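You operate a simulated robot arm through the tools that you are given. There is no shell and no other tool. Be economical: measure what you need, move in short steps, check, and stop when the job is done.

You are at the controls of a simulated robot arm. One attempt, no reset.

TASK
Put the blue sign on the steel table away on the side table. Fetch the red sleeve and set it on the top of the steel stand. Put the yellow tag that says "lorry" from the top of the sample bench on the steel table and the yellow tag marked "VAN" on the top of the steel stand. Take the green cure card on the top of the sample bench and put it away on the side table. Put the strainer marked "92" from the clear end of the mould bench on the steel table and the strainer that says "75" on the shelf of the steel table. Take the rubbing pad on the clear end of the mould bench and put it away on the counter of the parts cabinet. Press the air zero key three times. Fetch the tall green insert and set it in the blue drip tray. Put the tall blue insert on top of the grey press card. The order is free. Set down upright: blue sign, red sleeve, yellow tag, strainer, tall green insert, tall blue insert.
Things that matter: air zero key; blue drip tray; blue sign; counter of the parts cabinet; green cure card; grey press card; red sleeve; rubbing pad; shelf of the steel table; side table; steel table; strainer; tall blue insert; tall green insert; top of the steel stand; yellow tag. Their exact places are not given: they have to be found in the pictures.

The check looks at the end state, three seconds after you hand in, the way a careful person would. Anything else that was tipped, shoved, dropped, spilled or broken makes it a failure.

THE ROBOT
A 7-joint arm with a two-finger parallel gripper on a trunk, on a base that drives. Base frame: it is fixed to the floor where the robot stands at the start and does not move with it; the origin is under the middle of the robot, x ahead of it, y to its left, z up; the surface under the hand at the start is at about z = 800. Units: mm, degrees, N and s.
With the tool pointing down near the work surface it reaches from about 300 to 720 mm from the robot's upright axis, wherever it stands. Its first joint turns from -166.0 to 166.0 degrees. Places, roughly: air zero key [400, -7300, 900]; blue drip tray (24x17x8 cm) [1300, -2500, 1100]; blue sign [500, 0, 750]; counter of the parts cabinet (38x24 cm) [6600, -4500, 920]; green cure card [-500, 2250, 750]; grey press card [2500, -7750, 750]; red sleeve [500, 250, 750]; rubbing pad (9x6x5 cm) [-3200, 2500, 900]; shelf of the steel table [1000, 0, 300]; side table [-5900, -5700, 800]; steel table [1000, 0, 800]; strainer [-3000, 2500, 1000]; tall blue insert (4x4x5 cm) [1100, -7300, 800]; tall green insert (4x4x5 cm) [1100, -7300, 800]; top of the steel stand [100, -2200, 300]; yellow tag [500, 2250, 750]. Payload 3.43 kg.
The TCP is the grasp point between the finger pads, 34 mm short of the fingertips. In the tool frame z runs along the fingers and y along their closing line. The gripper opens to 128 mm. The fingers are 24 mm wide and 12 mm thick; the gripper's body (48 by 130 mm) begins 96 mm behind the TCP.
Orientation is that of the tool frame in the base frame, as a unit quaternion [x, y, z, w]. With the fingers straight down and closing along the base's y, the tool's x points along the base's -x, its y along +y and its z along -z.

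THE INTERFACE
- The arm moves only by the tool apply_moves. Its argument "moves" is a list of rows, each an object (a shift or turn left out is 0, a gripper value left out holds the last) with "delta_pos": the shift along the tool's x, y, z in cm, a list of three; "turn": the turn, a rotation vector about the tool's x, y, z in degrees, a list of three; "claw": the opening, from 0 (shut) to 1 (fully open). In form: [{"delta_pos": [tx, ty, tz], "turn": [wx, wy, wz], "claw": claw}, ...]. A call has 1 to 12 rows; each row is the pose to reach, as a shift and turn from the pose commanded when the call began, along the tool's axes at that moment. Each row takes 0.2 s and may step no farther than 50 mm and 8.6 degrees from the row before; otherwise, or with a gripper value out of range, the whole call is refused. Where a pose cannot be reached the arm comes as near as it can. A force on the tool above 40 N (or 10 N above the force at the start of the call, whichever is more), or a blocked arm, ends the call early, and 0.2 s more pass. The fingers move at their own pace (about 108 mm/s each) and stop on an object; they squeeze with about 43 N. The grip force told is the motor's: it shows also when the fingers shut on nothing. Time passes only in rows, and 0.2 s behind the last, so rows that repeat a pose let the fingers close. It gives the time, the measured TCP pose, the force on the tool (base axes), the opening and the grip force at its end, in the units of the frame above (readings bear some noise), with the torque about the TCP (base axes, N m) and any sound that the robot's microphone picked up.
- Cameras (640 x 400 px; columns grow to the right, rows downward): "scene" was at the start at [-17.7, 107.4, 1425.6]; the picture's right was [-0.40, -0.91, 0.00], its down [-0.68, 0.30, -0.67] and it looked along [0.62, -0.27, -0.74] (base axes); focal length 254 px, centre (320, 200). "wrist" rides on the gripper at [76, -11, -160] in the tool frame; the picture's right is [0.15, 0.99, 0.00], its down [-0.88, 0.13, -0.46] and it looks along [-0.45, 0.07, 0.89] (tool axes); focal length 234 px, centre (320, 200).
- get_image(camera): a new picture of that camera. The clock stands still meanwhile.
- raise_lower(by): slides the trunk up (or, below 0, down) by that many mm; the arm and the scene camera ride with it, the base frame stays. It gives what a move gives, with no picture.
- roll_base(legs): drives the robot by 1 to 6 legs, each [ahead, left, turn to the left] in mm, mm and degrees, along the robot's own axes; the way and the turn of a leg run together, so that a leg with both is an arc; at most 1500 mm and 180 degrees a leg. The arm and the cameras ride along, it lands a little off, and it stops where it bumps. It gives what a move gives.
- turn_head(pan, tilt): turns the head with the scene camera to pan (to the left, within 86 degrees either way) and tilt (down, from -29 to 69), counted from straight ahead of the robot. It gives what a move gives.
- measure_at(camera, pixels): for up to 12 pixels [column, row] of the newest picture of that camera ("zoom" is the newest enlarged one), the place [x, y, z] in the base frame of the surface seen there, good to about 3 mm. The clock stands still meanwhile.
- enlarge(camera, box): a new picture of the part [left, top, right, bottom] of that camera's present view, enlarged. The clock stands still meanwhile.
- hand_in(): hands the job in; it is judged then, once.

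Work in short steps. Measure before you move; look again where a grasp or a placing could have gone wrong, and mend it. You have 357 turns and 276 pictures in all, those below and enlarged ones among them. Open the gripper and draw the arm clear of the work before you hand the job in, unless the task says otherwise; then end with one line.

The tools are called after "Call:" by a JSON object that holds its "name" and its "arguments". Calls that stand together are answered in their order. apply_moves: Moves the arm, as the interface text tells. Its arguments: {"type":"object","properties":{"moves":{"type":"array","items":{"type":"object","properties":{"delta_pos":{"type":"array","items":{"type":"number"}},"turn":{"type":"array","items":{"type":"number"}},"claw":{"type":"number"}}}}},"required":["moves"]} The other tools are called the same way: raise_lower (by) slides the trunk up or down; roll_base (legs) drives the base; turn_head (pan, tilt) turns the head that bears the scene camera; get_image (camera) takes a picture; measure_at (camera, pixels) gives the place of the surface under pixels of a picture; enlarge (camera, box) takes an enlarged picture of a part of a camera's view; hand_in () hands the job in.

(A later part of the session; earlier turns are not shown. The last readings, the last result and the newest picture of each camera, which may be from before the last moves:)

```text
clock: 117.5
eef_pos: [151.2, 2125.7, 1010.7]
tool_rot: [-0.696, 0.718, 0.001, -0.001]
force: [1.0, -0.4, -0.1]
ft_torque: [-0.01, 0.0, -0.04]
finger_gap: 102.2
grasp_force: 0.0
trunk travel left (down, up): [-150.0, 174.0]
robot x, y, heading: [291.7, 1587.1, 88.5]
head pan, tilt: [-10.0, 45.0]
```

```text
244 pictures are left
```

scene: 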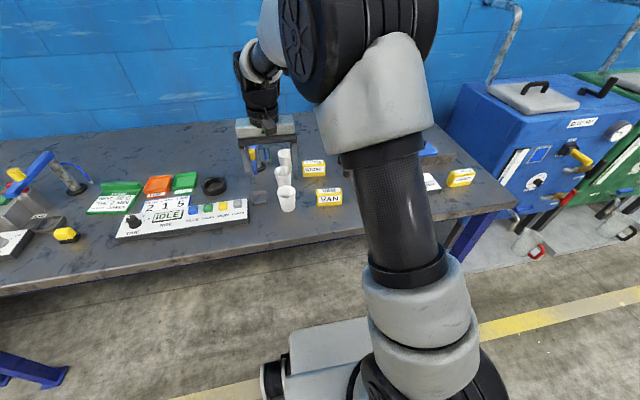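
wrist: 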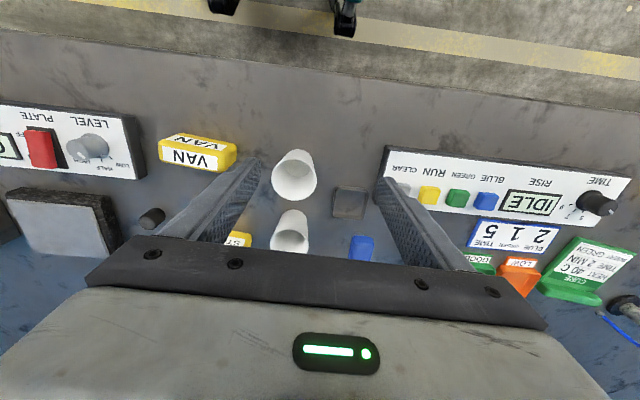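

Call:
{"name": "enlarge", "arguments": {"camera": "scene", "box": [0, 130, 240, 280]}}

Call:
{"name": "enlarge", "arguments": {"camera": "scene", "box": [240, 130, 520, 280]}}

```text
2.67 times, centred on (120, 205) of scene
```

zoom: 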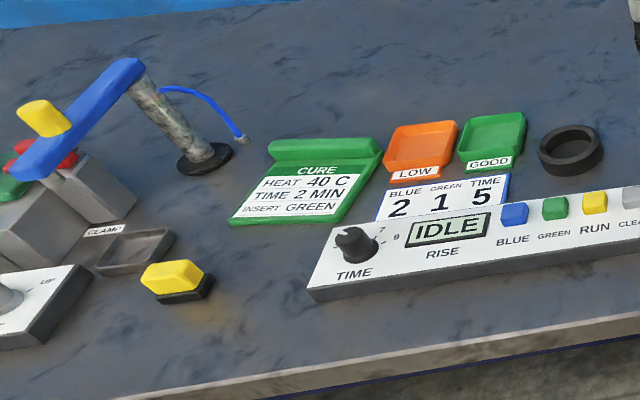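

```text
2.29 times, centred on (380, 205) of scene
```

zoom: 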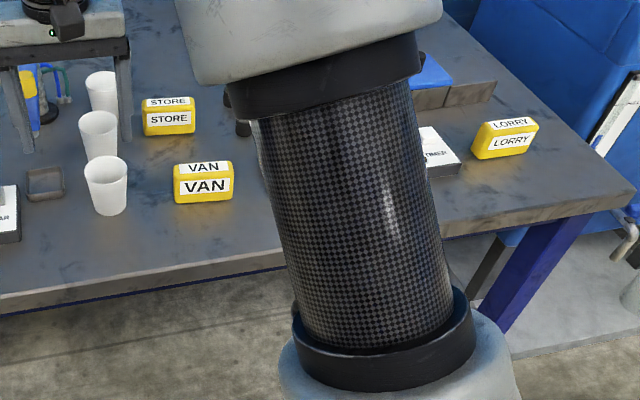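

VAN at zoom (204,183), LORRY at (504,138), STORE a distractor. Measure VAN and LORRY extents.

Call:
{"name": "measure_at", "arguments": {"camera": "zoom", "pixels": [[176, 166], [230, 164], [177, 198], [234, 196], [205, 158], [205, 200], [478, 127], [536, 120], [475, 152], [530, 145], [505, 115], [505, 155]]}}

Call:
{"name": "measure_at", "arguments": {"camera": "wrist", "pixels": [[161, 139], [235, 151], [160, 155], [224, 168], [195, 142], [190, 158], [200, 170], [180, 165], [250, 190], [295, 160]]}}

Call:
{"name": "enlarge", "arguments": {"camera": "wrist", "box": [120, 100, 320, 225]}}

```text
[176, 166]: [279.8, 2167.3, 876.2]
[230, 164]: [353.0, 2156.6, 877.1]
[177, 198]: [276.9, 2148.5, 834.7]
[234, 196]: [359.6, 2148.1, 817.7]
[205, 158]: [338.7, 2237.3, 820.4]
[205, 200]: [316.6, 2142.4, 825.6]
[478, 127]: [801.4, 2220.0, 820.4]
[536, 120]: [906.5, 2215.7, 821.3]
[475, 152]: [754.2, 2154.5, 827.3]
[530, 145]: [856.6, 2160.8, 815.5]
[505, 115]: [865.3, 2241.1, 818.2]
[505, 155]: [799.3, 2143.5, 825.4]
```

```text
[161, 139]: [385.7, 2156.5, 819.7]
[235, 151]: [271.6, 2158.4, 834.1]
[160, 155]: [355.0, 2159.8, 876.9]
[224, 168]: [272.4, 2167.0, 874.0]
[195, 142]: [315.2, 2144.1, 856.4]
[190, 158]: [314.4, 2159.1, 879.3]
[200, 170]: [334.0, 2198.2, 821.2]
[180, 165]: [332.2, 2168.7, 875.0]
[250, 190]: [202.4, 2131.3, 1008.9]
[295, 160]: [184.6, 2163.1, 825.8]
```

```text
3.20 times, centred on (220, 162) of wrist
```

zoom: 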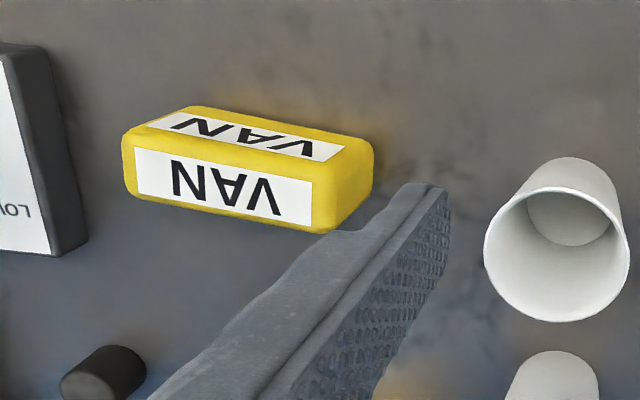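

Bench z≈820; VAN tag spans x 272–356, y 2142–2172, top 877. Grip it lengthwise along x: move above it with opening 0.85.

Call:
{"name": "apply_moves", "arguments": {"moves": [{"delta_pos": [-0.9, -4, 0], "claw": 0.85}, {"delta_pos": [-1.8, -8, 0]}, {"delta_pos": [-2.7, -12, 0]}, {"delta_pos": [-3.6, -16.2, 0]}, {"delta_pos": [-3.6, -16.2, 4]}, {"delta_pos": [-3.6, -16.2, 8]}, {"delta_pos": [-3.6, -16.2, 8]}]}}

Call:
{"name": "get_image", "arguments": {"camera": "wrist"}}

```text
clock: 119.0
eef_pos: [313.0, 2155.7, 930.9]
tool_rot: [-0.697, 0.717, 0.0, 0.0]
force: [-0.1, -0.9, 0.1]
ft_torque: [0.0, -0.01, 0.01]
finger_gap: 108.7
grasp_force: 0.0
trunk travel left (down, up): [-150.0, 174.0]
robot x, y, heading: [293.5, 1590.7, 88.2]
head pan, tilt: [-10.0, 45.0]
```

```text
240 pictures are left
```

wrist: 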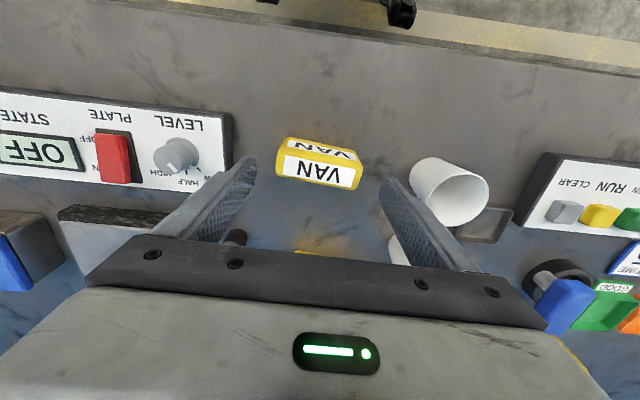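

Measure tag's top corners and panel/cup edges for finger clearance.

Call:
{"name": "measure_at", "arguments": {"camera": "wrist", "pixels": [[282, 156], [361, 170], [286, 140], [356, 155], [278, 172], [355, 188], [234, 155], [228, 125], [410, 185], [240, 175]]}}

```text
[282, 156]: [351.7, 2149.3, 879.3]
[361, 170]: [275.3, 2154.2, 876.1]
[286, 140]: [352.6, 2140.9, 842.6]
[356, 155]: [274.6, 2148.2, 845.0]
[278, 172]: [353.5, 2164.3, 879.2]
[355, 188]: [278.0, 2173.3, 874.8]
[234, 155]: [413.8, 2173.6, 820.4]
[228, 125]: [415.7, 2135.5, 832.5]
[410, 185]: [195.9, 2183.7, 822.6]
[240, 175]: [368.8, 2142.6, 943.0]
```

Clear on both sides. Descend to z≈862 and close.

Call:
{"name": "apply_moves", "arguments": {"moves": [{"delta_pos": [0, -0.1, 3.5]}, {"delta_pos": [0, -0.1, 6.9]}, {"delta_pos": [0, -0.1, 6.9], "claw": 0}, {"delta_pos": [0, -0.1, 6.9], "claw": 0}, {"delta_pos": [0, -0.1, 6.9], "claw": 0}, {"delta_pos": [0, -0.1, 6.9], "claw": 0}]}}

Call:
{"name": "apply_moves", "arguments": {"moves": [{"delta_pos": [0, 0, -0.5]}, {"delta_pos": [0, 0, -1.5]}, {"delta_pos": [0, 0, -3]}, {"delta_pos": [0, 0, -5]}, {"delta_pos": [0, 0, -7]}, {"delta_pos": [0, 0, -9]}, {"delta_pos": [0, 0, -12]}, {"delta_pos": [0, 0, -15]}, {"delta_pos": [0, 0, -16]}]}}

Call:
{"name": "get_image", "arguments": {"camera": "wrist"}}

```text
clock: 120.5
eef_pos: [315.7, 2156.1, 860.4]
tool_rot: [-0.697, 0.717, 0.0, 0.001]
force: [0.0, 0.0, 0.6]
ft_torque: [0.0, 0.01, 0.0]
finger_gap: 85.5
grasp_force: 43.6
trunk travel left (down, up): [-150.0, 174.0]
robot x, y, heading: [290.6, 1586.1, 88.3]
head pan, tilt: [-10.0, 45.0]
```

```text
clock: 122.5
eef_pos: [315.5, 2156.6, 1021.5]
tool_rot: [-0.696, 0.718, 0.0, 0.001]
force: [0.0, 0.1, 0.3]
ft_torque: [-0.03, 0.01, -0.01]
finger_gap: 85.2
grasp_force: 43.0
trunk travel left (down, up): [-150.0, 174.0]
robot x, y, heading: [287.8, 1591.3, 88.3]
head pan, tilt: [-10.0, 45.0]
```

```text
239 pictures are left
```

wrist: 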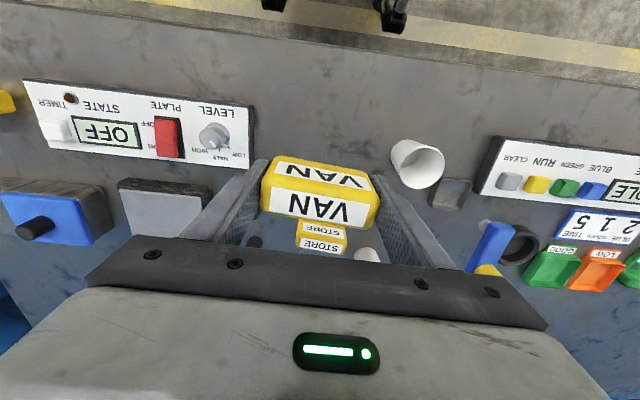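

VAN tag held. Drive back to the stand at about x=−80.

Call:
{"name": "roll_base", "arguments": {"legs": [[-500, 720, 0], [0, 0, 180], [1300, 0, 0], [1100, 100, 0]]}}

Call:
{"name": "turn_head", "arguments": {"pan": 10, "tilt": 55}}

Call:
{"name": "get_image", "arguments": {"camera": "scene"}}

```text
clock: 148.9
eef_pos: [-559.4, -1867.7, 1023.0]
tool_rot: [0.73, 0.684, 0.0, 0.0]
force: [0.4, -0.6, 0.2]
ft_torque: [0.04, -0.02, 0.02]
finger_gap: 84.2
grasp_force: 43.1
trunk travel left (down, up): [-150.0, 174.0]
robot x, y, heading: [-517.6, -1300.2, -93.5]
head pan, tilt: [-10.0, 45.0]
```

```text
clock: 149.8
eef_pos: [-558.9, -1866.8, 1022.2]
tool_rot: [0.73, 0.683, 0.0, 0.0]
force: [0.3, -0.3, -0.2]
ft_torque: [0.0, 0.01, 0.02]
finger_gap: 84.4
grasp_force: 42.8
trunk travel left (down, up): [-150.0, 174.0]
robot x, y, heading: [-511.3, -1300.6, -93.7]
head pan, tilt: [10.0, 55.0]
```

```text
238 pictures are left
```

scene: 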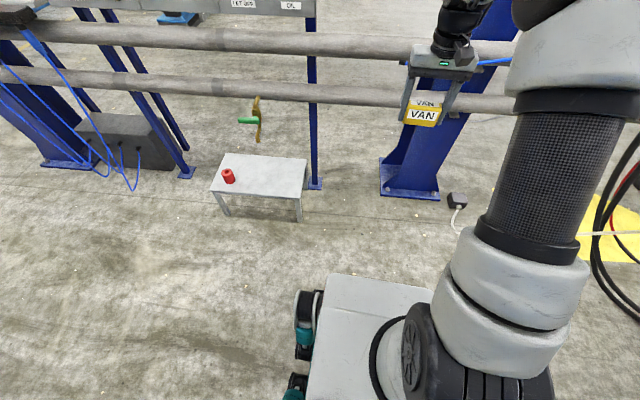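

Align and sideways-shift to x≈−80, y≈−1570.

Call:
{"name": "roll_base", "arguments": {"legs": [[0, 0, 3.6], [265, 434, 0]]}}

Call:
{"name": "raise_lower", "arguments": {"by": -150}}

Call:
{"name": "get_image", "arguments": {"camera": "scene"}}

Call:
{"name": "get_image", "arguments": {"camera": "wrist"}}

```text
clock: 154.9
eef_pos: [-89.2, -2135.0, 1022.6]
tool_rot: [0.708, 0.706, 0.0, 0.0]
force: [-0.9, -0.5, -1.1]
ft_torque: [0.02, 0.0, 0.01]
finger_gap: 84.0
grasp_force: 43.5
trunk travel left (down, up): [-150.0, 174.0]
robot x, y, heading: [-82.0, -1566.8, -90.3]
head pan, tilt: [10.0, 55.0]
```

```text
clock: 156.7
eef_pos: [-87.8, -2137.2, 871.6]
tool_rot: [0.707, 0.707, 0.0, -0.001]
force: [0.0, 0.6, -1.5]
ft_torque: [-0.02, 0.03, -0.03]
finger_gap: 84.2
grasp_force: 43.2
trunk travel left (down, up): [0.0, 324.0]
robot x, y, heading: [-81.5, -1566.1, -89.9]
head pan, tilt: [10.0, 55.0]
```

```text
237 pictures are left
```

scene: 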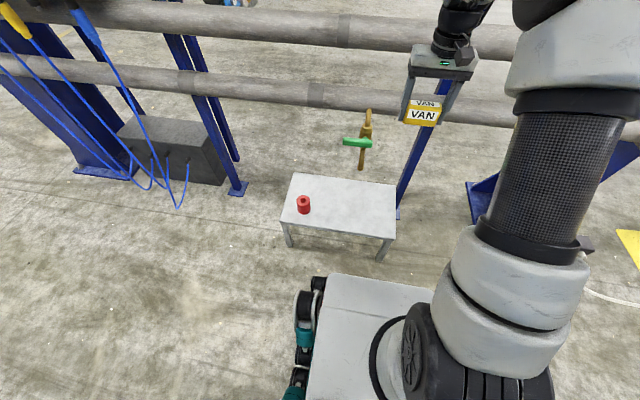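

```text
236 pictures are left
```

wrist: 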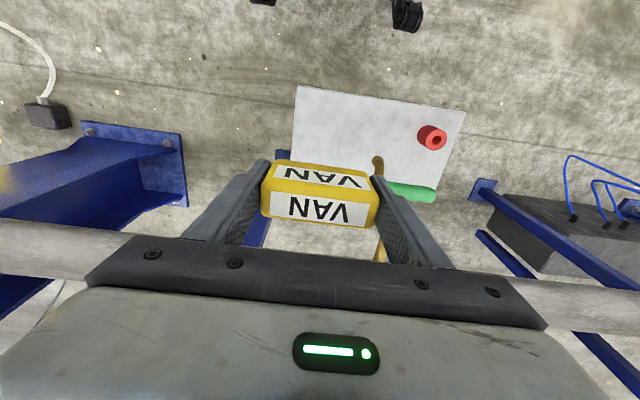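

Tag is over the stand's free end. Descend with an 8 mm shift.

Call:
{"name": "apply_moves", "arguments": {"moves": [{"delta_pos": [0, 0.8, 2]}, {"delta_pos": [0, 0.8, 5.5]}, {"delta_pos": [0, 0.8, 10]}, {"delta_pos": [0, 0.8, 14.5]}, {"delta_pos": [0, 0.8, 19]}, {"delta_pos": [0, 0.8, 23.5]}, {"delta_pos": [0, 0.8, 28]}, {"delta_pos": [0, 0.8, 32]}, {"delta_pos": [0, 0.8, 35]}, {"delta_pos": [0, 0.8, 35]}]}}

Call:
{"name": "apply_moves", "arguments": {"moves": [{"delta_pos": [0, 0, 3]}, {"delta_pos": [0, 0, 7]}, {"delta_pos": [0, 0, 11]}, {"delta_pos": [0, 0, 14.5]}, {"delta_pos": [0, 0, 17]}, {"delta_pos": [0, 0, 18]}, {"delta_pos": [0, 0, 18]}]}}

Call:
{"name": "get_image", "arguments": {"camera": "wrist"}}

```text
clock: 158.9
eef_pos: [-79.3, -2136.2, 522.1]
tool_rot: [0.708, 0.707, -0.001, -0.001]
force: [-0.3, -1.2, -0.7]
ft_torque: [0.01, -0.01, -0.01]
finger_gap: 84.5
grasp_force: 43.4
trunk travel left (down, up): [0.0, 324.0]
robot x, y, heading: [-78.5, -1566.3, -89.9]
head pan, tilt: [10.0, 55.0]
```

```text
clock: 160.5
eef_pos: [-79.6, -2136.7, 340.8]
tool_rot: [0.708, 0.707, -0.001, 0.0]
force: [-0.1, -0.2, -0.7]
ft_torque: [0.02, -0.02, -0.01]
finger_gap: 84.2
grasp_force: 43.3
trunk travel left (down, up): [0.0, 324.0]
robot x, y, heading: [-81.3, -1567.6, -90.1]
head pan, tilt: [10.0, 55.0]
```

```text
235 pictures are left
```

wrist: 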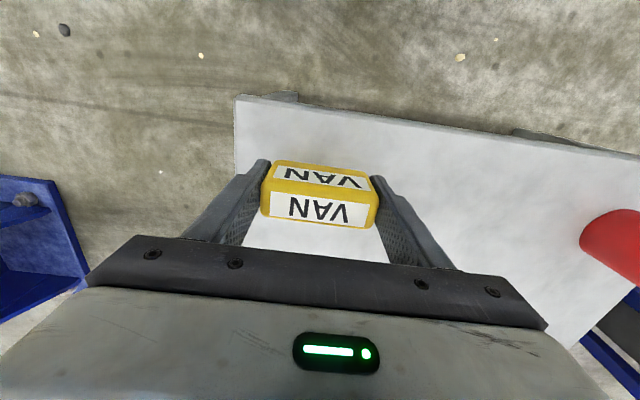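

Good; lower to contact (target ≈319).

Call:
{"name": "apply_moves", "arguments": {"moves": [{"delta_pos": [0, 0, 0.7]}, {"delta_pos": [0, 0, 1.3]}, {"delta_pos": [0, 0, 1.8]}, {"delta_pos": [0, 0, 2.1]}, {"delta_pos": [0, 0, 2.1]}]}}

```text
clock: 161.7
eef_pos: [-79.3, -2136.5, 321.6]
tool_rot: [0.708, 0.706, 0.0, 0.0]
force: [-0.2, -0.2, 0.5]
ft_torque: [-0.03, 0.0, 0.0]
finger_gap: 84.3
grasp_force: 43.1
trunk travel left (down, up): [0.0, 324.0]
robot x, y, heading: [-79.4, -1568.3, -89.9]
head pan, tilt: [10.0, 55.0]
```

Call:
{"name": "apply_moves", "arguments": {"moves": [{"delta_pos": [0, 0, 0.2]}, {"delta_pos": [0, 0, 0.35]}, {"delta_pos": [0, 0, 0.35]}]}}

```text
clock: 162.5
eef_pos: [-80.5, -2137.5, 319.7]
tool_rot: [0.708, 0.707, 0.0, 0.0]
force: [0.4, 10.2, 32.1]
ft_torque: [0.42, -0.08, -0.01]
finger_gap: 84.2
grasp_force: 42.7
trunk travel left (down, up): [0.0, 324.0]
robot x, y, heading: [-77.7, -1567.8, -90.0]
head pan, tilt: [10.0, 55.0]
```

In contact. Ease 2 mm back, open and rise.

Call:
{"name": "apply_moves", "arguments": {"moves": [{"delta_pos": [0, 0, -0.15]}, {"delta_pos": [0, 0, -0.15], "claw": 0.7}, {"delta_pos": [0, 0, -0.15], "claw": 0.85}, {"delta_pos": [0, 0, -0.15], "claw": 0.85}, {"delta_pos": [0, 0, -2]}, {"delta_pos": [0, 0, -5]}, {"delta_pos": [0, 0, -9]}, {"delta_pos": [0, 0, -13.5]}, {"delta_pos": [0, 0, -18]}, {"delta_pos": [0, 0, -22]}, {"delta_pos": [0, 0, -26]}, {"delta_pos": [0, 0, -26]}]}}

Call:
{"name": "get_image", "arguments": {"camera": "wrist"}}

Call:
{"name": "apply_moves", "arguments": {"moves": [{"delta_pos": [0, 0, -4.5]}, {"delta_pos": [0, 0, -9]}, {"delta_pos": [0, 0, -13.5]}, {"delta_pos": [0, 0, -18]}, {"delta_pos": [0, 0, -22.5]}, {"delta_pos": [0, 0, -27]}, {"delta_pos": [0, 0, -27]}]}}

Call:
{"name": "raise_lower", "arguments": {"by": 150}}

```text
clock: 165.1
eef_pos: [-80.4, -2137.4, 576.0]
tool_rot: [0.707, 0.707, 0.0, 0.0]
force: [0.1, 0.1, -0.1]
ft_torque: [0.02, -0.03, 0.02]
finger_gap: 109.0
grasp_force: 0.1
trunk travel left (down, up): [0.0, 324.0]
robot x, y, heading: [-78.2, -1569.1, -90.2]
head pan, tilt: [10.0, 55.0]
```

```text
234 pictures are left
```

wrist: 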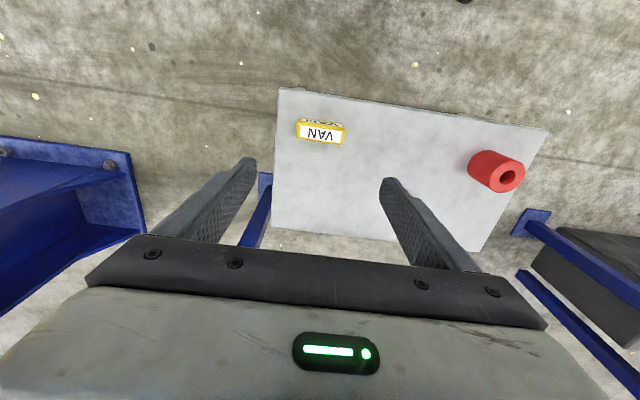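

```text
clock: 166.7
eef_pos: [-79.1, -2136.5, 848.0]
tool_rot: [0.708, 0.707, 0.0, 0.001]
force: [-0.7, 0.0, -0.3]
ft_torque: [0.01, 0.0, 0.01]
finger_gap: 108.7
grasp_force: 0.0
trunk travel left (down, up): [0.0, 324.0]
robot x, y, heading: [-78.2, -1566.6, -90.1]
head pan, tilt: [10.0, 55.0]
```

```text
clock: 168.4
eef_pos: [-79.0, -2137.2, 997.5]
tool_rot: [0.708, 0.706, -0.001, -0.001]
force: [-0.9, 0.8, 0.3]
ft_torque: [-0.03, -0.01, 0.04]
finger_gap: 109.1
grasp_force: 0.1
trunk travel left (down, up): [-150.0, 174.0]
robot x, y, heading: [-78.6, -1567.5, -90.0]
head pan, tilt: [10.0, 55.0]
```

VAN tag stands. Now drive to the LORRY tag.

Call:
{"name": "roll_base", "arguments": {"legs": [[-250, -400, 0], [0, 0, 178], [1300, 0, 0], [1100, 0, 0]]}}

```text
clock: 191.8
eef_pos: [-306.6, 1665.7, 997.0]
tool_rot: [-0.684, 0.729, 0.0, 0.0]
force: [0.2, 0.8, 0.1]
ft_torque: [-0.01, 0.01, 0.02]
finger_gap: 108.6
grasp_force: 0.1
trunk travel left (down, up): [-150.0, 174.0]
robot x, y, heading: [-342.1, 1097.4, 86.5]
head pan, tilt: [10.0, 55.0]
```

Call:
{"name": "roll_base", "arguments": {"legs": [[0, 0, 3.5], [100, -1120, 0], [370, 0, 0]]}}

Call:
{"name": "get_image", "arguments": {"camera": "wrist"}}

```text
clock: 204.8
eef_pos: [728.7, 2145.4, 996.8]
tool_rot: [0.708, -0.706, 0.0, 0.0]
force: [-0.5, 0.2, 0.5]
ft_torque: [0.01, 0.03, -0.03]
finger_gap: 108.9
grasp_force: 0.1
trunk travel left (down, up): [-150.0, 174.0]
robot x, y, heading: [731.6, 1570.4, 90.3]
head pan, tilt: [10.0, 55.0]
```

```text
233 pictures are left
```

wrist: 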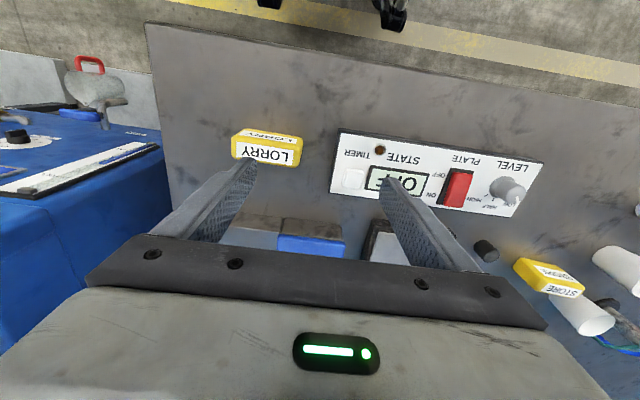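

LORRY tag at (265,150); measure it.

Call:
{"name": "measure_at", "arguments": {"camera": "wrist", "pixels": [[235, 145], [299, 154], [233, 156], [298, 164], [245, 132], [300, 142], [333, 190], [340, 135], [265, 150], [160, 150]]}}

```text
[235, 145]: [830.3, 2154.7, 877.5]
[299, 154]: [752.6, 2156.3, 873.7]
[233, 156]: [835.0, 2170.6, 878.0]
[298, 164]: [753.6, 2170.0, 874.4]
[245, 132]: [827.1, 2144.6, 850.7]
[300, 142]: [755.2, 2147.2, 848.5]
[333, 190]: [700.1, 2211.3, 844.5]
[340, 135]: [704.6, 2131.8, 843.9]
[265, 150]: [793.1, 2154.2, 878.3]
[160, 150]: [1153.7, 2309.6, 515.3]
```

Centre (793,2160). Move over, descend to z≈861, close and lift gently.

Call:
{"name": "apply_moves", "arguments": {"moves": [{"delta_pos": [-0.7, -3.2, 0], "claw": 0.85}, {"delta_pos": [-1.4, -6.4, 0]}, {"delta_pos": [-1.4, -6.4, 4.5]}, {"delta_pos": [-1.4, -6.4, 9]}, {"delta_pos": [-1.4, -6.4, 13.5]}, {"delta_pos": [-1.4, -6.4, 13.5]}, {"delta_pos": [-1.4, -6.4, 13.5], "claw": 0}, {"delta_pos": [-1.4, -6.4, 13.5], "claw": 0}, {"delta_pos": [-1.4, -6.4, 13.5], "claw": 0}, {"delta_pos": [-1.4, -6.4, 13.5], "claw": 0}]}}

Call:
{"name": "apply_moves", "arguments": {"moves": [{"delta_pos": [0, 0, -0.5]}, {"delta_pos": [0, 0, -1.5]}, {"delta_pos": [0, 0, -3]}, {"delta_pos": [0, 0, -5]}, {"delta_pos": [0, 0, -7]}, {"delta_pos": [0, 0, -9]}, {"delta_pos": [0, 0, -12]}, {"delta_pos": [0, 0, -15]}, {"delta_pos": [0, 0, -16]}]}}

Call:
{"name": "get_image", "arguments": {"camera": "wrist"}}

```text
clock: 207.0
eef_pos: [795.0, 2160.0, 861.7]
tool_rot: [0.709, -0.706, 0.0, 0.001]
force: [-0.6, -0.5, 0.7]
ft_torque: [-0.01, -0.01, -0.02]
finger_gap: 84.9
grasp_force: 43.2
trunk travel left (down, up): [-150.0, 174.0]
robot x, y, heading: [731.8, 1578.1, 90.2]
head pan, tilt: [10.0, 55.0]
```

```text
clock: 209.0
eef_pos: [793.8, 2158.9, 1021.7]
tool_rot: [0.708, -0.706, -0.001, -0.001]
force: [0.4, -1.0, -1.0]
ft_torque: [0.03, 0.01, -0.01]
finger_gap: 84.4
grasp_force: 42.8
trunk travel left (down, up): [-150.0, 174.0]
robot x, y, heading: [733.8, 1577.2, 89.9]
head pan, tilt: [10.0, 55.0]
```

```text
232 pictures are left
```

wrist: 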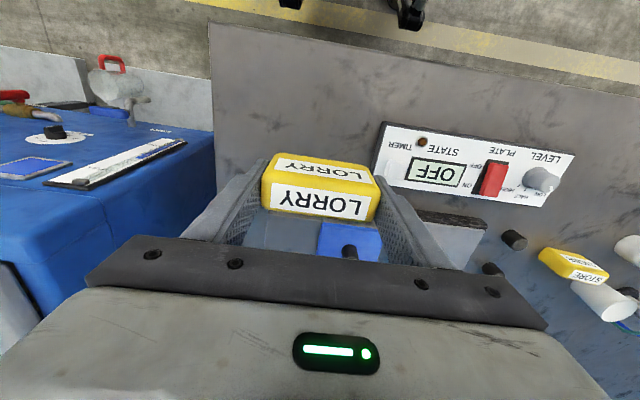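

Held. Place it on the steel table's near-left corner from the +y side: back off, turn left 180°, and approach.

Call:
{"name": "roll_base", "arguments": {"legs": [[-650, 0, 0], [0, 0, 178], [0, -200, 0]]}}

Call:
{"name": "turn_head", "arguments": {"pan": 5, "tilt": 50}}

Call:
{"name": "get_image", "arguments": {"camera": "scene"}}

```text
clock: 222.2
eef_pos: [456.4, 345.2, 1020.4]
tool_rot: [0.719, 0.695, -0.001, 0.0]
force: [-0.4, -0.3, -0.3]
ft_torque: [0.0, 0.0, -0.01]
finger_gap: 84.1
grasp_force: 43.2
trunk travel left (down, up): [-150.0, 174.0]
robot x, y, heading: [537.7, 928.9, -91.7]
head pan, tilt: [10.0, 55.0]
```

```text
clock: 222.9
eef_pos: [456.6, 345.3, 1021.8]
tool_rot: [0.719, 0.695, 0.0, 0.0]
force: [1.1, 0.2, 0.3]
ft_torque: [0.0, -0.03, 0.03]
finger_gap: 84.1
grasp_force: 42.8
trunk travel left (down, up): [-150.0, 174.0]
robot x, y, heading: [539.1, 927.4, -91.8]
head pan, tilt: [5.0, 50.0]
```

```text
231 pictures are left
```

scene: 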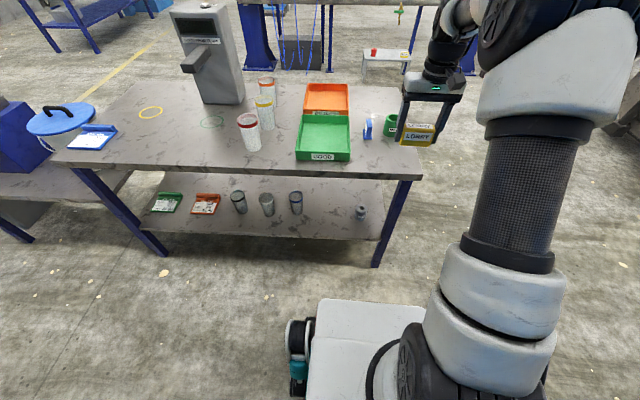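

The spot in front-left corner is free. Advance 145 mm and lower.

Call:
{"name": "roll_base", "arguments": {"legs": [[140, 0, 0]]}}

Call:
{"name": "apply_moves", "arguments": {"moves": [{"delta_pos": [0, 0, 4.5]}, {"delta_pos": [0, 0, 9]}, {"delta_pos": [0, 0, 13]}, {"delta_pos": [0, 0, 15.5]}, {"delta_pos": [0, 0, 16.5]}, {"delta_pos": [0, 0, 16.5]}]}}

Call:
{"name": "get_image", "arguments": {"camera": "wrist"}}

```text
clock: 224.2
eef_pos: [453.7, 205.8, 1021.6]
tool_rot: [0.718, 0.696, -0.001, 0.0]
force: [-0.8, -0.1, -0.7]
ft_torque: [0.0, -0.01, 0.01]
finger_gap: 83.8
grasp_force: 42.8
trunk travel left (down, up): [-150.0, 174.0]
robot x, y, heading: [532.7, 787.8, -91.9]
head pan, tilt: [5.0, 50.0]
```

```text
clock: 225.6
eef_pos: [455.1, 205.5, 856.6]
tool_rot: [0.718, 0.696, 0.0, 0.0]
force: [-0.3, -1.2, 0.0]
ft_torque: [-0.02, 0.0, 0.02]
finger_gap: 84.3
grasp_force: 43.0
trunk travel left (down, up): [-150.0, 174.0]
robot x, y, heading: [536.5, 786.1, -92.0]
head pan, tilt: [5.0, 50.0]
```

```text
230 pictures are left
```

wrist: 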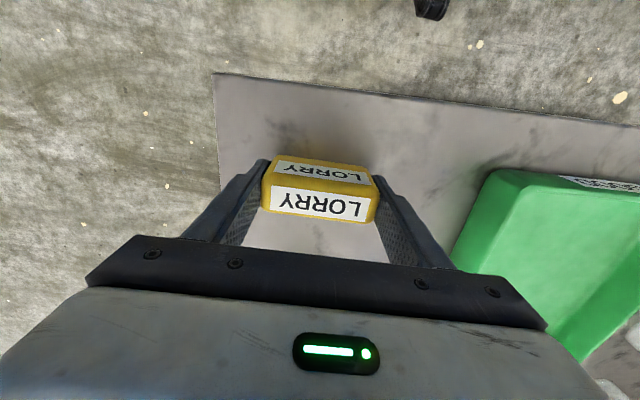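

Call:
{"name": "apply_moves", "arguments": {"moves": [{"delta_pos": [0, 0, 0.6]}, {"delta_pos": [0, 0, 1.2]}, {"delta_pos": [0, 0, 1.5]}, {"delta_pos": [0, 0, 1.65]}, {"delta_pos": [0, 0, 1.65]}]}}

```text
clock: 226.8
eef_pos: [452.8, 205.0, 841.9]
tool_rot: [0.718, 0.696, -0.002, 0.001]
force: [1.5, 6.3, 20.1]
ft_torque: [0.4, -0.13, 0.02]
finger_gap: 84.2
grasp_force: 43.2
trunk travel left (down, up): [-150.0, 174.0]
robot x, y, heading: [536.0, 786.3, -91.5]
head pan, tilt: [5.0, 50.0]
```

Contact. Open to 0.8 and rise.

Call:
{"name": "apply_moves", "arguments": {"moves": [{"delta_pos": [0, 0, -0.1]}, {"delta_pos": [0, 0, -0.1], "claw": 0.7}, {"delta_pos": [0, 0, -0.1], "claw": 0.82}, {"delta_pos": [0, 0, -0.1], "claw": 0.82}, {"delta_pos": [0, 0, -2]}, {"delta_pos": [0, 0, -5]}, {"delta_pos": [0, 0, -9]}, {"delta_pos": [0, 0, -13.5]}, {"delta_pos": [0, 0, -17]}, {"delta_pos": [0, 0, -17]}]}}

Call:
{"name": "get_image", "arguments": {"camera": "wrist"}}

Call:
{"name": "get_image", "arguments": {"camera": "scene"}}

```text
clock: 229.0
eef_pos: [452.6, 206.4, 1010.0]
tool_rot: [0.718, 0.696, -0.001, 0.0]
force: [0.9, -0.1, 0.4]
ft_torque: [-0.03, -0.01, 0.0]
finger_gap: 105.0
grasp_force: 0.1
trunk travel left (down, up): [-150.0, 174.0]
robot x, y, heading: [536.1, 787.9, -91.9]
head pan, tilt: [5.0, 50.0]
```

```text
229 pictures are left
```

wrist: 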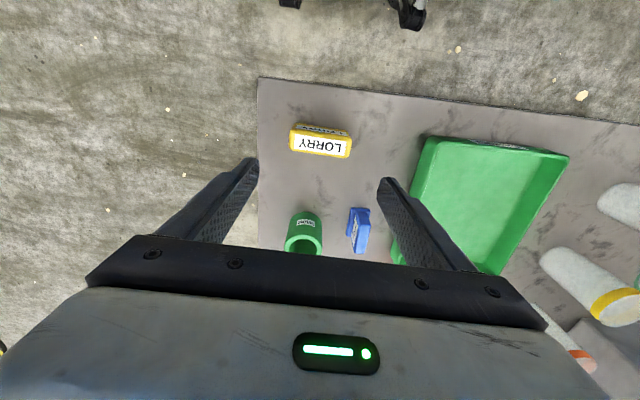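

```text
228 pictures are left
```

scene: 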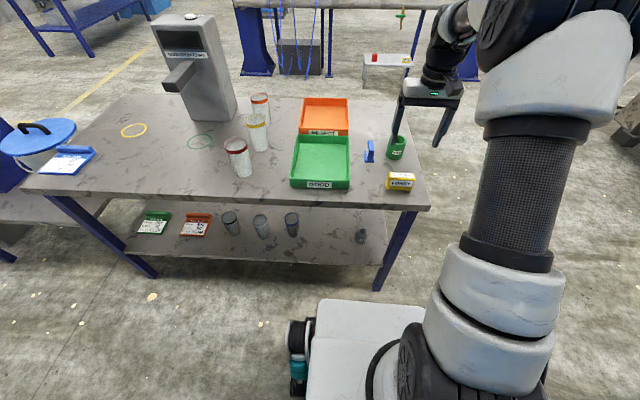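

LORRY tag stands upright. The blue sign is next to here; measure it closely.

Call:
{"name": "enlarge", "arguments": {"camera": "scene", "box": [330, 110, 430, 200]}}

Call:
{"name": "measure_at", "arguments": {"camera": "wrist", "pixels": [[352, 209], [368, 209], [350, 245], [366, 250], [346, 225], [300, 213], [322, 232], [288, 232], [412, 200], [425, 140], [398, 245], [360, 230]]}}

```text
4.44 times, centred on (380, 155) of scene
```

zoom: 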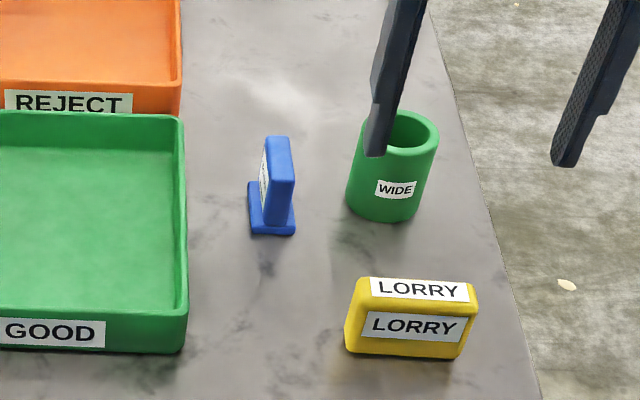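

```text
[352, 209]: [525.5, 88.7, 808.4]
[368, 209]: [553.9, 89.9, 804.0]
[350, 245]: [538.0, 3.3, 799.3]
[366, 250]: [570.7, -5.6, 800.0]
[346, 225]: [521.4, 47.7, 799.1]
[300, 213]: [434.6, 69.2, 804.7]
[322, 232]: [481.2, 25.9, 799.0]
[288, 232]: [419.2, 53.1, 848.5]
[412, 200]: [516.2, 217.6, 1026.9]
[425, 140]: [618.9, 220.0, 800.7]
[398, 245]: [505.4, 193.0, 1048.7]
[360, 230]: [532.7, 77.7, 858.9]
```

Call:
{"name": "measure_at", "arguments": {"camera": "zoom", "pixels": [[268, 140], [286, 140], [271, 180], [293, 180], [268, 160], [250, 185], [253, 232], [294, 230], [290, 205], [360, 160], [186, 300], [183, 170]]}}

```text
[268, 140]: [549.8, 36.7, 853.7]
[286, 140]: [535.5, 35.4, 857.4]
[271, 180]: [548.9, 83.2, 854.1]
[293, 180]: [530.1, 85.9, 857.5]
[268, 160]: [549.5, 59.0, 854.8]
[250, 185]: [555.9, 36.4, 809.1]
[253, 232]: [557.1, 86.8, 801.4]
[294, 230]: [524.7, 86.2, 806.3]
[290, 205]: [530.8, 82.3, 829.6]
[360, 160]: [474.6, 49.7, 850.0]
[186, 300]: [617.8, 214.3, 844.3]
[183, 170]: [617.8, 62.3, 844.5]
```

Sign plate x 530–550, y 33–88, top 858, foot to z 809. Check the base front and table clearance before advancing.

Call:
{"name": "measure_at", "arguments": {"camera": "scene", "pixels": [[350, 301], [410, 307], [320, 320], [350, 205], [340, 262], [300, 328], [390, 240]]}}

```text
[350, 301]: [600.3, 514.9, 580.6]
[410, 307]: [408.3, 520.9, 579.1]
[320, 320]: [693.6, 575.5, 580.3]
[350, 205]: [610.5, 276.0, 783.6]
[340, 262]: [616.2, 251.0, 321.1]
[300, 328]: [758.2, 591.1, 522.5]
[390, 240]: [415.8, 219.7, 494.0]
```

Base front is 272 mm ahead of the axis; advance 130 mm is safe.

Call:
{"name": "roll_base", "arguments": {"legs": [[130, 0, 1.8]]}}

```text
clock: 230.3
eef_pos: [469.9, 75.3, 1009.0]
tool_rot: [0.707, 0.707, 0.001, 0.0]
force: [0.0, 0.1, 0.0]
ft_torque: [-0.03, -0.05, 0.01]
finger_gap: 105.2
grasp_force: 0.0
trunk travel left (down, up): [-150.0, 174.0]
robot x, y, heading: [535.4, 653.3, -89.9]
head pan, tilt: [5.0, 50.0]
```

Call:
{"name": "apply_moves", "arguments": {"moves": [{"delta_pos": [-0.6, 3.5, 0], "claw": 0.42}, {"delta_pos": [-1.3, 7.0, 0]}, {"delta_pos": [-1.3, 7.0, 4.5]}, {"delta_pos": [-1.3, 7.0, 9]}, {"delta_pos": [-1.3, 7.0, 9]}]}}

Call:
{"name": "get_image", "arguments": {"camera": "wrist"}}

```text
clock: 231.5
eef_pos: [540.1, 62.3, 918.7]
tool_rot: [0.707, 0.707, 0.0, 0.0]
force: [0.2, 0.1, -0.7]
ft_torque: [0.01, -0.02, 0.01]
finger_gap: 53.8
grasp_force: 0.0
trunk travel left (down, up): [-150.0, 174.0]
robot x, y, heading: [534.6, 657.8, -90.0]
head pan, tilt: [5.0, 50.0]
```

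```text
226 pictures are left
```

wrist: 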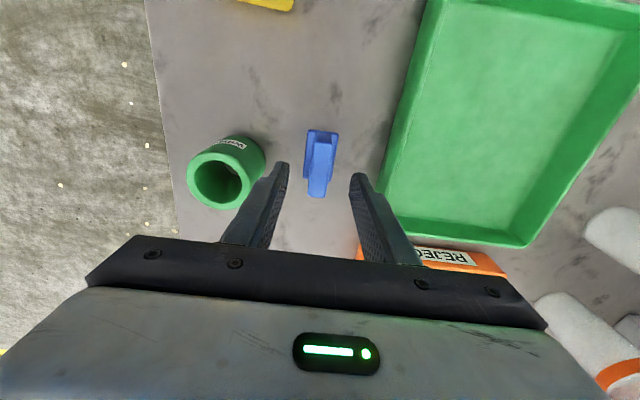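

Aligned over the sign. Descend to 847, close, lift gently.

Call:
{"name": "apply_moves", "arguments": {"moves": [{"delta_pos": [0, 0, 3.5]}, {"delta_pos": [0, 0, 7.1]}, {"delta_pos": [0, 0, 7.1]}, {"delta_pos": [0, 0, 7.1], "claw": 0}, {"delta_pos": [0, 0, 7.1], "claw": 0}, {"delta_pos": [0, 0, 7.1], "claw": 0}]}}

Call:
{"name": "apply_moves", "arguments": {"moves": [{"delta_pos": [0, 0, -0.5]}, {"delta_pos": [0, 0, -1.5]}, {"delta_pos": [0, 0, -3]}, {"delta_pos": [0, 0, -5]}, {"delta_pos": [0, 0, -7]}, {"delta_pos": [0, 0, -9]}, {"delta_pos": [0, 0, -12]}, {"delta_pos": [0, 0, -15]}, {"delta_pos": [0, 0, -17]}, {"delta_pos": [0, 0, -17]}]}}

Call:
{"name": "get_image", "arguments": {"camera": "wrist"}}

```text
clock: 232.9
eef_pos: [539.3, 60.5, 846.5]
tool_rot: [0.706, 0.708, -0.001, 0.001]
force: [-0.3, 0.1, -0.3]
ft_torque: [0.02, 0.01, 0.0]
finger_gap: 19.0
grasp_force: 42.8
trunk travel left (down, up): [-150.0, 174.0]
robot x, y, heading: [533.8, 658.5, -89.9]
head pan, tilt: [5.0, 50.0]
```

```text
clock: 235.1
eef_pos: [539.1, 60.7, 1018.8]
tool_rot: [0.707, 0.707, 0.001, 0.0]
force: [-0.5, 0.4, -0.1]
ft_torque: [0.03, -0.02, 0.0]
finger_gap: 18.9
grasp_force: 43.2
trunk travel left (down, up): [-150.0, 174.0]
robot x, y, heading: [533.5, 660.6, -89.9]
head pan, tilt: [5.0, 50.0]
```

```text
225 pictures are left
```

wrist: 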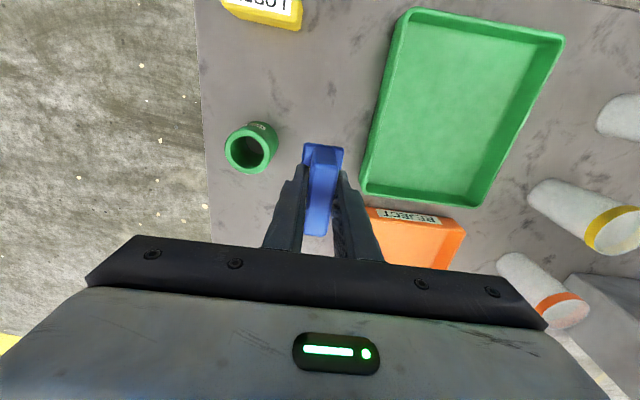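

Sign held. Back away, turn toward −x and drive toward the west to scout the route to the side table.

Call:
{"name": "roll_base", "arguments": {"legs": [[-400, 0, 0], [0, 0, -90], [1300, 700, 0], [900, 500, 0]]}}

Call:
{"name": "turn_head", "arguments": {"pan": 45, "tilt": 15}}

Call:
{"name": "get_image", "arguments": {"camera": "scene"}}

Call:
{"name": "turn_head", "arguments": {"pan": -35, "tilt": 15}}

Call:
{"name": "get_image", "arguments": {"camera": "scene"}}

```text
clock: 252.5
eef_pos: [-2063.7, -273.0, 1017.0]
tool_rot: [1.0, 0.024, 0.0, 0.0]
force: [0.0, -0.5, 0.0]
ft_torque: [-0.02, 0.0, 0.0]
finger_gap: 19.2
grasp_force: 42.8
trunk travel left (down, up): [-150.0, 174.0]
robot x, y, heading: [-1466.6, -238.8, -177.4]
head pan, tilt: [5.0, 50.0]
stopped in leg 4: the robot was blocked; the commanded pose is now the measured one
```

```text
clock: 253.5
eef_pos: [-2063.0, -273.7, 1016.6]
tool_rot: [1.0, 0.024, 0.001, -0.001]
force: [0.5, -0.5, -0.5]
ft_torque: [0.01, -0.02, 0.03]
finger_gap: 19.0
grasp_force: 42.6
trunk travel left (down, up): [-150.0, 174.0]
robot x, y, heading: [-1468.2, -236.0, -177.5]
head pan, tilt: [45.0, 15.0]
```

```text
224 pictures are left
```

scene: 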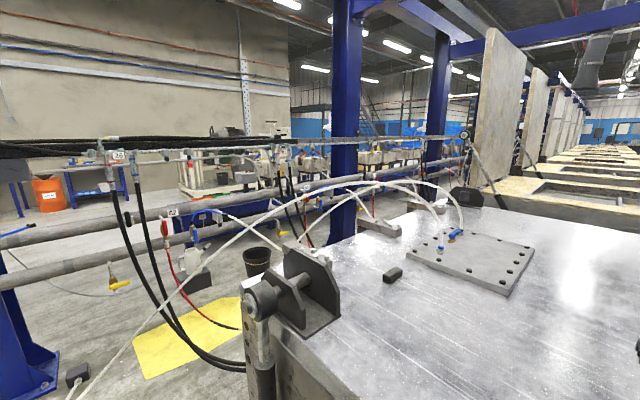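

```text
clock: 255.1
eef_pos: [-2062.3, -273.6, 1016.7]
tool_rot: [1.0, 0.024, 0.001, 0.0]
force: [-0.1, 0.1, -0.2]
ft_torque: [-0.03, -0.01, 0.01]
finger_gap: 19.0
grasp_force: 42.9
trunk travel left (down, up): [-150.0, 174.0]
robot x, y, heading: [-1469.8, -240.9, -177.3]
head pan, tilt: [-35.0, 15.0]
```

```text
223 pictures are left
```

scene: 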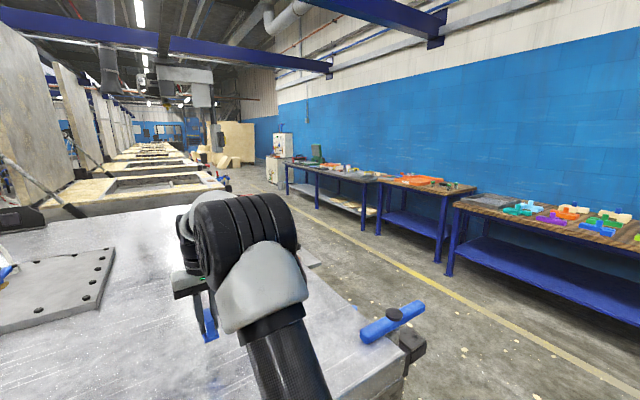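

I bumped softly against a big plate table to the west (x≈−1740). West is blocked, so go around the east end of the pipe rack: back up, turn and drive to (2300,−1200).

Call:
{"name": "roll_base", "arguments": {"legs": [[-350, 0, 0], [0, 0, 177], [1000, -1000, 0], [1400, 0, 0]]}}

Call:
{"name": "turn_head", "arguments": {"pan": -45, "tilt": 20}}

Call:
{"name": "get_image", "arguments": {"camera": "scene"}}

```text
clock: 280.9
eef_pos: [1844.0, -1349.9, 1015.9]
tool_rot: [0.023, 1.0, 0.0, -0.001]
force: [0.5, -0.6, -0.8]
ft_torque: [0.01, 0.02, 0.03]
finger_gap: 19.2
grasp_force: 43.3
trunk travel left (down, up): [-150.0, 174.0]
robot x, y, heading: [1245.7, -1330.6, -2.9]
head pan, tilt: [-35.0, 15.0]
```

```text
clock: 281.6
eef_pos: [1845.0, -1350.0, 1016.8]
tool_rot: [0.023, 1.0, 0.0, -0.001]
force: [0.4, 0.2, 0.6]
ft_torque: [0.0, 0.03, -0.02]
finger_gap: 19.0
grasp_force: 42.7
trunk travel left (down, up): [-150.0, 174.0]
robot x, y, heading: [1249.3, -1332.5, -2.9]
head pan, tilt: [-45.0, 20.0]
```

```text
222 pictures are left
```

scene: 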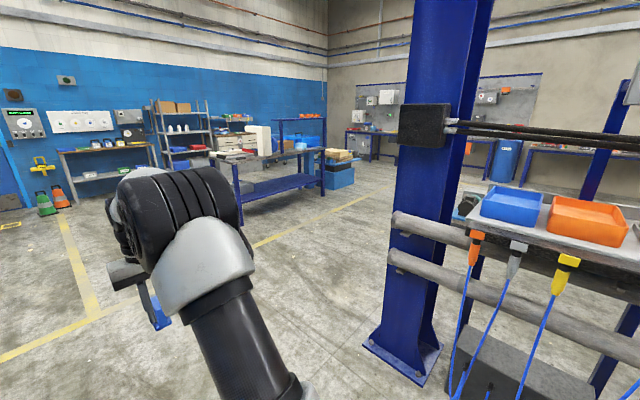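

Measure the pipe end, column and the nearby bench to plan the passage.

Call:
{"name": "measure_at", "arguments": {"camera": "scene", "pixels": [[400, 222], [390, 262], [375, 345], [240, 220], [320, 190], [300, 240], [345, 260], [600, 185], [505, 160], [490, 200], [520, 215], [570, 215]]}}

```text
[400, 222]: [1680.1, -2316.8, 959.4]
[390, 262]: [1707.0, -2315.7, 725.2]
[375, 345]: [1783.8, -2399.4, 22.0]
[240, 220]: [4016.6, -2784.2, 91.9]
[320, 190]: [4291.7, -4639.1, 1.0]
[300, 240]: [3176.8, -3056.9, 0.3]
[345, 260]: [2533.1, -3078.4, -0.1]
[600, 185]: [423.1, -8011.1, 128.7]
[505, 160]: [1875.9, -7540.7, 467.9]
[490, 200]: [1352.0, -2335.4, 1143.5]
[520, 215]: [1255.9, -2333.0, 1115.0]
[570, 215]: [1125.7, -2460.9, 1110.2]
```

Path is clear east of x≈1800. Drive around to (2300,−3500) and look west.

Call:
{"name": "roll_base", "arguments": {"legs": [[1080, 0, 0], [0, 0, -87], [1300, 0, 0], [900, 0, 0], [0, 0, -90]]}}

Call:
{"name": "turn_head", "arguments": {"pan": 25, "tilt": 15}}

Call:
{"name": "get_image", "arguments": {"camera": "scene"}}

Call:
{"name": "turn_head", "arguments": {"pan": -40, "tilt": 15}}

Call:
{"name": "get_image", "arguments": {"camera": "scene"}}

```text
clock: 305.3
eef_pos: [1800.4, -3632.1, 1017.3]
tool_rot: [0.999, 0.039, 0.001, 0.0]
force: [0.9, -0.1, -0.4]
ft_torque: [0.0, 0.05, 0.03]
finger_gap: 19.2
grasp_force: 42.7
trunk travel left (down, up): [-150.0, 174.0]
robot x, y, heading: [2392.4, -3577.7, -175.6]
head pan, tilt: [-45.0, 20.0]
```

```text
clock: 306.7
eef_pos: [1800.6, -3632.2, 1016.7]
tool_rot: [0.999, 0.039, 0.001, 0.0]
force: [0.1, 0.2, 0.2]
ft_torque: [0.01, 0.03, -0.03]
finger_gap: 19.1
grasp_force: 42.7
trunk travel left (down, up): [-150.0, 174.0]
robot x, y, heading: [2395.0, -3581.0, -175.4]
head pan, tilt: [25.0, 15.0]
```

```text
221 pictures are left
```

scene: 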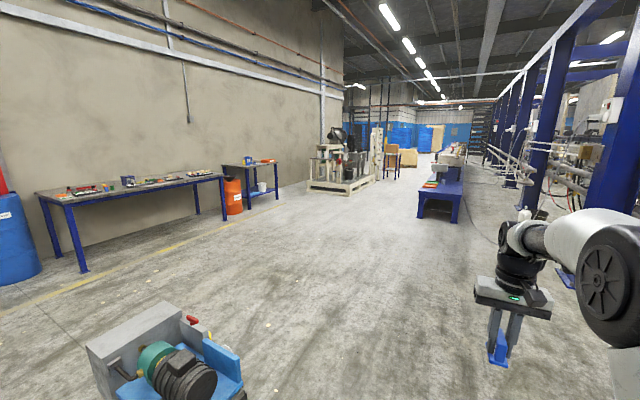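

```text
clock: 308.1
eef_pos: [1800.3, -3632.3, 1016.5]
tool_rot: [0.999, 0.038, 0.001, 0.0]
force: [0.0, -0.3, -0.6]
ft_torque: [-0.02, -0.01, -0.04]
finger_gap: 19.0
grasp_force: 43.0
trunk travel left (down, up): [-150.0, 174.0]
robot x, y, heading: [2395.7, -3581.1, -175.9]
head pan, tilt: [-40.0, 15.0]
```

```text
220 pictures are left
```

scene: 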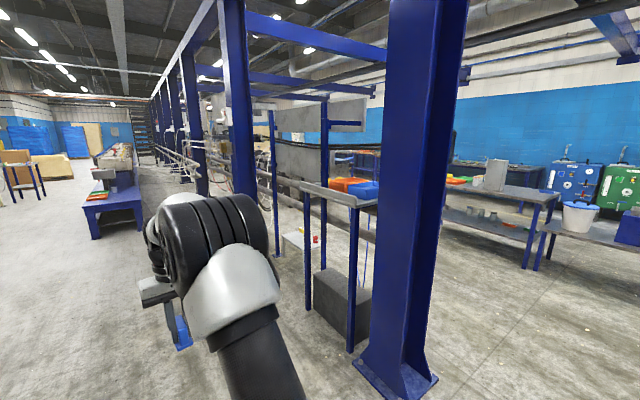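

Wide corridor to the west. Measure the blue table ahead and then look again for the side table.

Call:
{"name": "measure_at", "arguments": {"camera": "scene", "pixels": [[95, 237], [88, 205], [140, 195], [20, 165], [60, 160], [355, 350], [375, 200], [310, 185]]}}

Call:
{"name": "turn_head", "arguments": {"pan": 10, "tilt": 15}}

Call:
{"name": "enlarge", "arguments": {"camera": "scene", "box": [60, 90, 420, 280]}}

```text
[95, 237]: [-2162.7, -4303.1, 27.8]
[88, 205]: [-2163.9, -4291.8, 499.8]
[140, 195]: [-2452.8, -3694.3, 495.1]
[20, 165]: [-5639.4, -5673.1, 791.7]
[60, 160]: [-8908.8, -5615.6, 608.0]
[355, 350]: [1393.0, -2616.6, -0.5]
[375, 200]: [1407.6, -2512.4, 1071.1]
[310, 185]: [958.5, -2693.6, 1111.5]
```

```text
clock: 309.2
eef_pos: [1800.7, -3632.8, 1016.4]
tool_rot: [0.999, 0.039, 0.001, 0.0]
force: [0.5, 0.5, -0.7]
ft_torque: [0.0, 0.01, 0.0]
finger_gap: 18.8
grasp_force: 42.9
trunk travel left (down, up): [-150.0, 174.0]
robot x, y, heading: [2393.6, -3575.2, -175.6]
head pan, tilt: [10.0, 15.0]
```

```text
1.78 times, centred on (240, 185) of scene
```

zoom: 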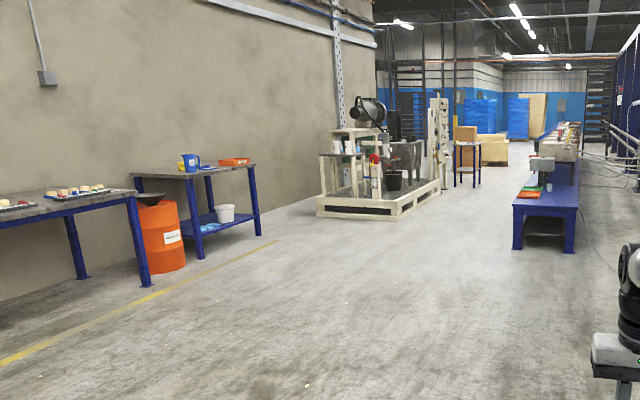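

Call:
{"name": "measure_at", "arguments": {"camera": "zoom", "pixels": [[400, 215], [438, 190], [318, 210], [458, 185], [480, 185], [467, 145], [570, 245], [518, 245], [475, 155], [258, 235]]}}

```text
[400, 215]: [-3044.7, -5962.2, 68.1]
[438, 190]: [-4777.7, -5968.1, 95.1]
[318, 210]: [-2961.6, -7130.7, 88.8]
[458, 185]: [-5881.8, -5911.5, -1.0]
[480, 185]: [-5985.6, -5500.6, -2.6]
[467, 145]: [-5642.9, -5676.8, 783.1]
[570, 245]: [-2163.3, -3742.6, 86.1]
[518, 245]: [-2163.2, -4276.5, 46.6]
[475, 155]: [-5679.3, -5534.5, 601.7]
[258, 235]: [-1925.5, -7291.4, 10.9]
```

Side table front corner ≈(−5640,−5480..−5910); pallet machine occupies y<−5960. Drive along y≈−5000 to x≈−4600.

Call:
{"name": "roll_base", "arguments": {"legs": [[0, 0, -4.4], [1300, 475, 0], [1300, 475, 0], [1300, 475, 0], [1400, 0, 0], [1400, 0, 0]]}}

Call:
{"name": "turn_head", "arguments": {"pan": 20, "tilt": 20}}

Call:
{"name": "get_image", "arguments": {"camera": "scene"}}

```text
clock: 342.6
eef_pos: [-4886.0, -4816.4, 1017.6]
tool_rot: [1.0, -0.02, 0.002, 0.0]
force: [-0.4, -0.4, -0.7]
ft_torque: [0.02, 0.03, 0.01]
finger_gap: 18.9
grasp_force: 43.2
trunk travel left (down, up): [-150.0, 174.0]
robot x, y, heading: [-4293.0, -4838.6, 177.5]
head pan, tilt: [10.0, 15.0]
```

```text
clock: 343.4
eef_pos: [-4887.3, -4815.6, 1018.1]
tool_rot: [1.0, -0.021, 0.001, 0.001]
force: [0.4, -0.3, 0.3]
ft_torque: [0.01, 0.02, -0.01]
finger_gap: 19.0
grasp_force: 43.3
trunk travel left (down, up): [-150.0, 174.0]
robot x, y, heading: [-4291.2, -4834.1, 177.5]
head pan, tilt: [20.0, 20.0]
```

```text
218 pictures are left
```

scene: 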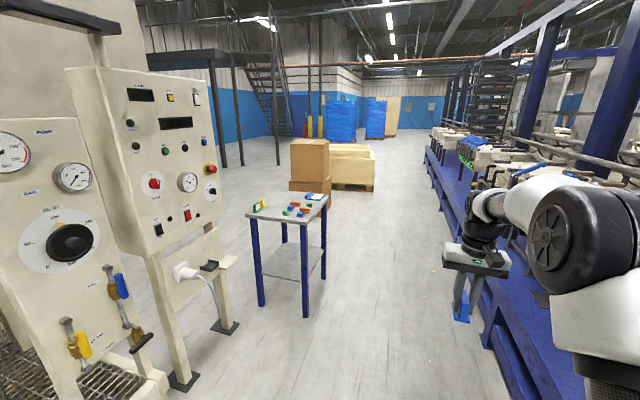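

Side table visible at (290,208). Measure its corners and items.

Call:
{"name": "enlarge", "arguments": {"camera": "scene", "box": [235, 175, 345, 245]}}

Call:
{"name": "measure_at", "arguments": {"camera": "scene", "pixels": [[247, 215], [304, 222], [327, 197], [270, 194], [280, 212], [305, 315], [262, 303], [215, 330], [485, 340], [490, 300], [430, 165], [475, 240]]}}

```text
5.71 times, centred on (290, 210) of scene
```

zoom: 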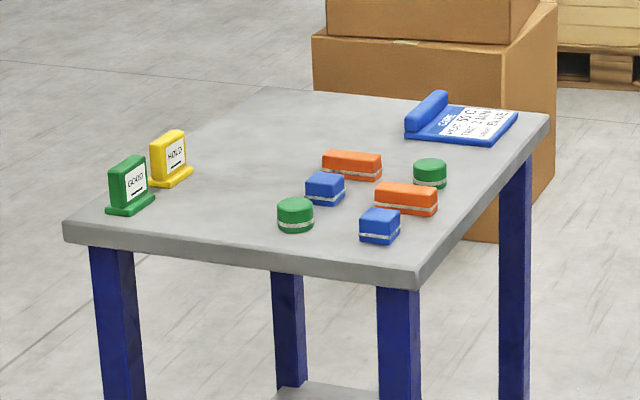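

```text
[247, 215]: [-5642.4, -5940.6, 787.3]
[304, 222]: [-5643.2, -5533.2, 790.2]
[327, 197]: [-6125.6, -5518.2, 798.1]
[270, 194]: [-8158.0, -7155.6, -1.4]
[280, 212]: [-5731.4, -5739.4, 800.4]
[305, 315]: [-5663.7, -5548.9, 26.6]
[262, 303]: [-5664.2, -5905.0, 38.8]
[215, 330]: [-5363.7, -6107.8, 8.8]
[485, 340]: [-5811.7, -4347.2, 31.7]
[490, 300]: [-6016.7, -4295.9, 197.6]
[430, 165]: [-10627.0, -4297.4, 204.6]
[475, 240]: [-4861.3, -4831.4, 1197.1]
```

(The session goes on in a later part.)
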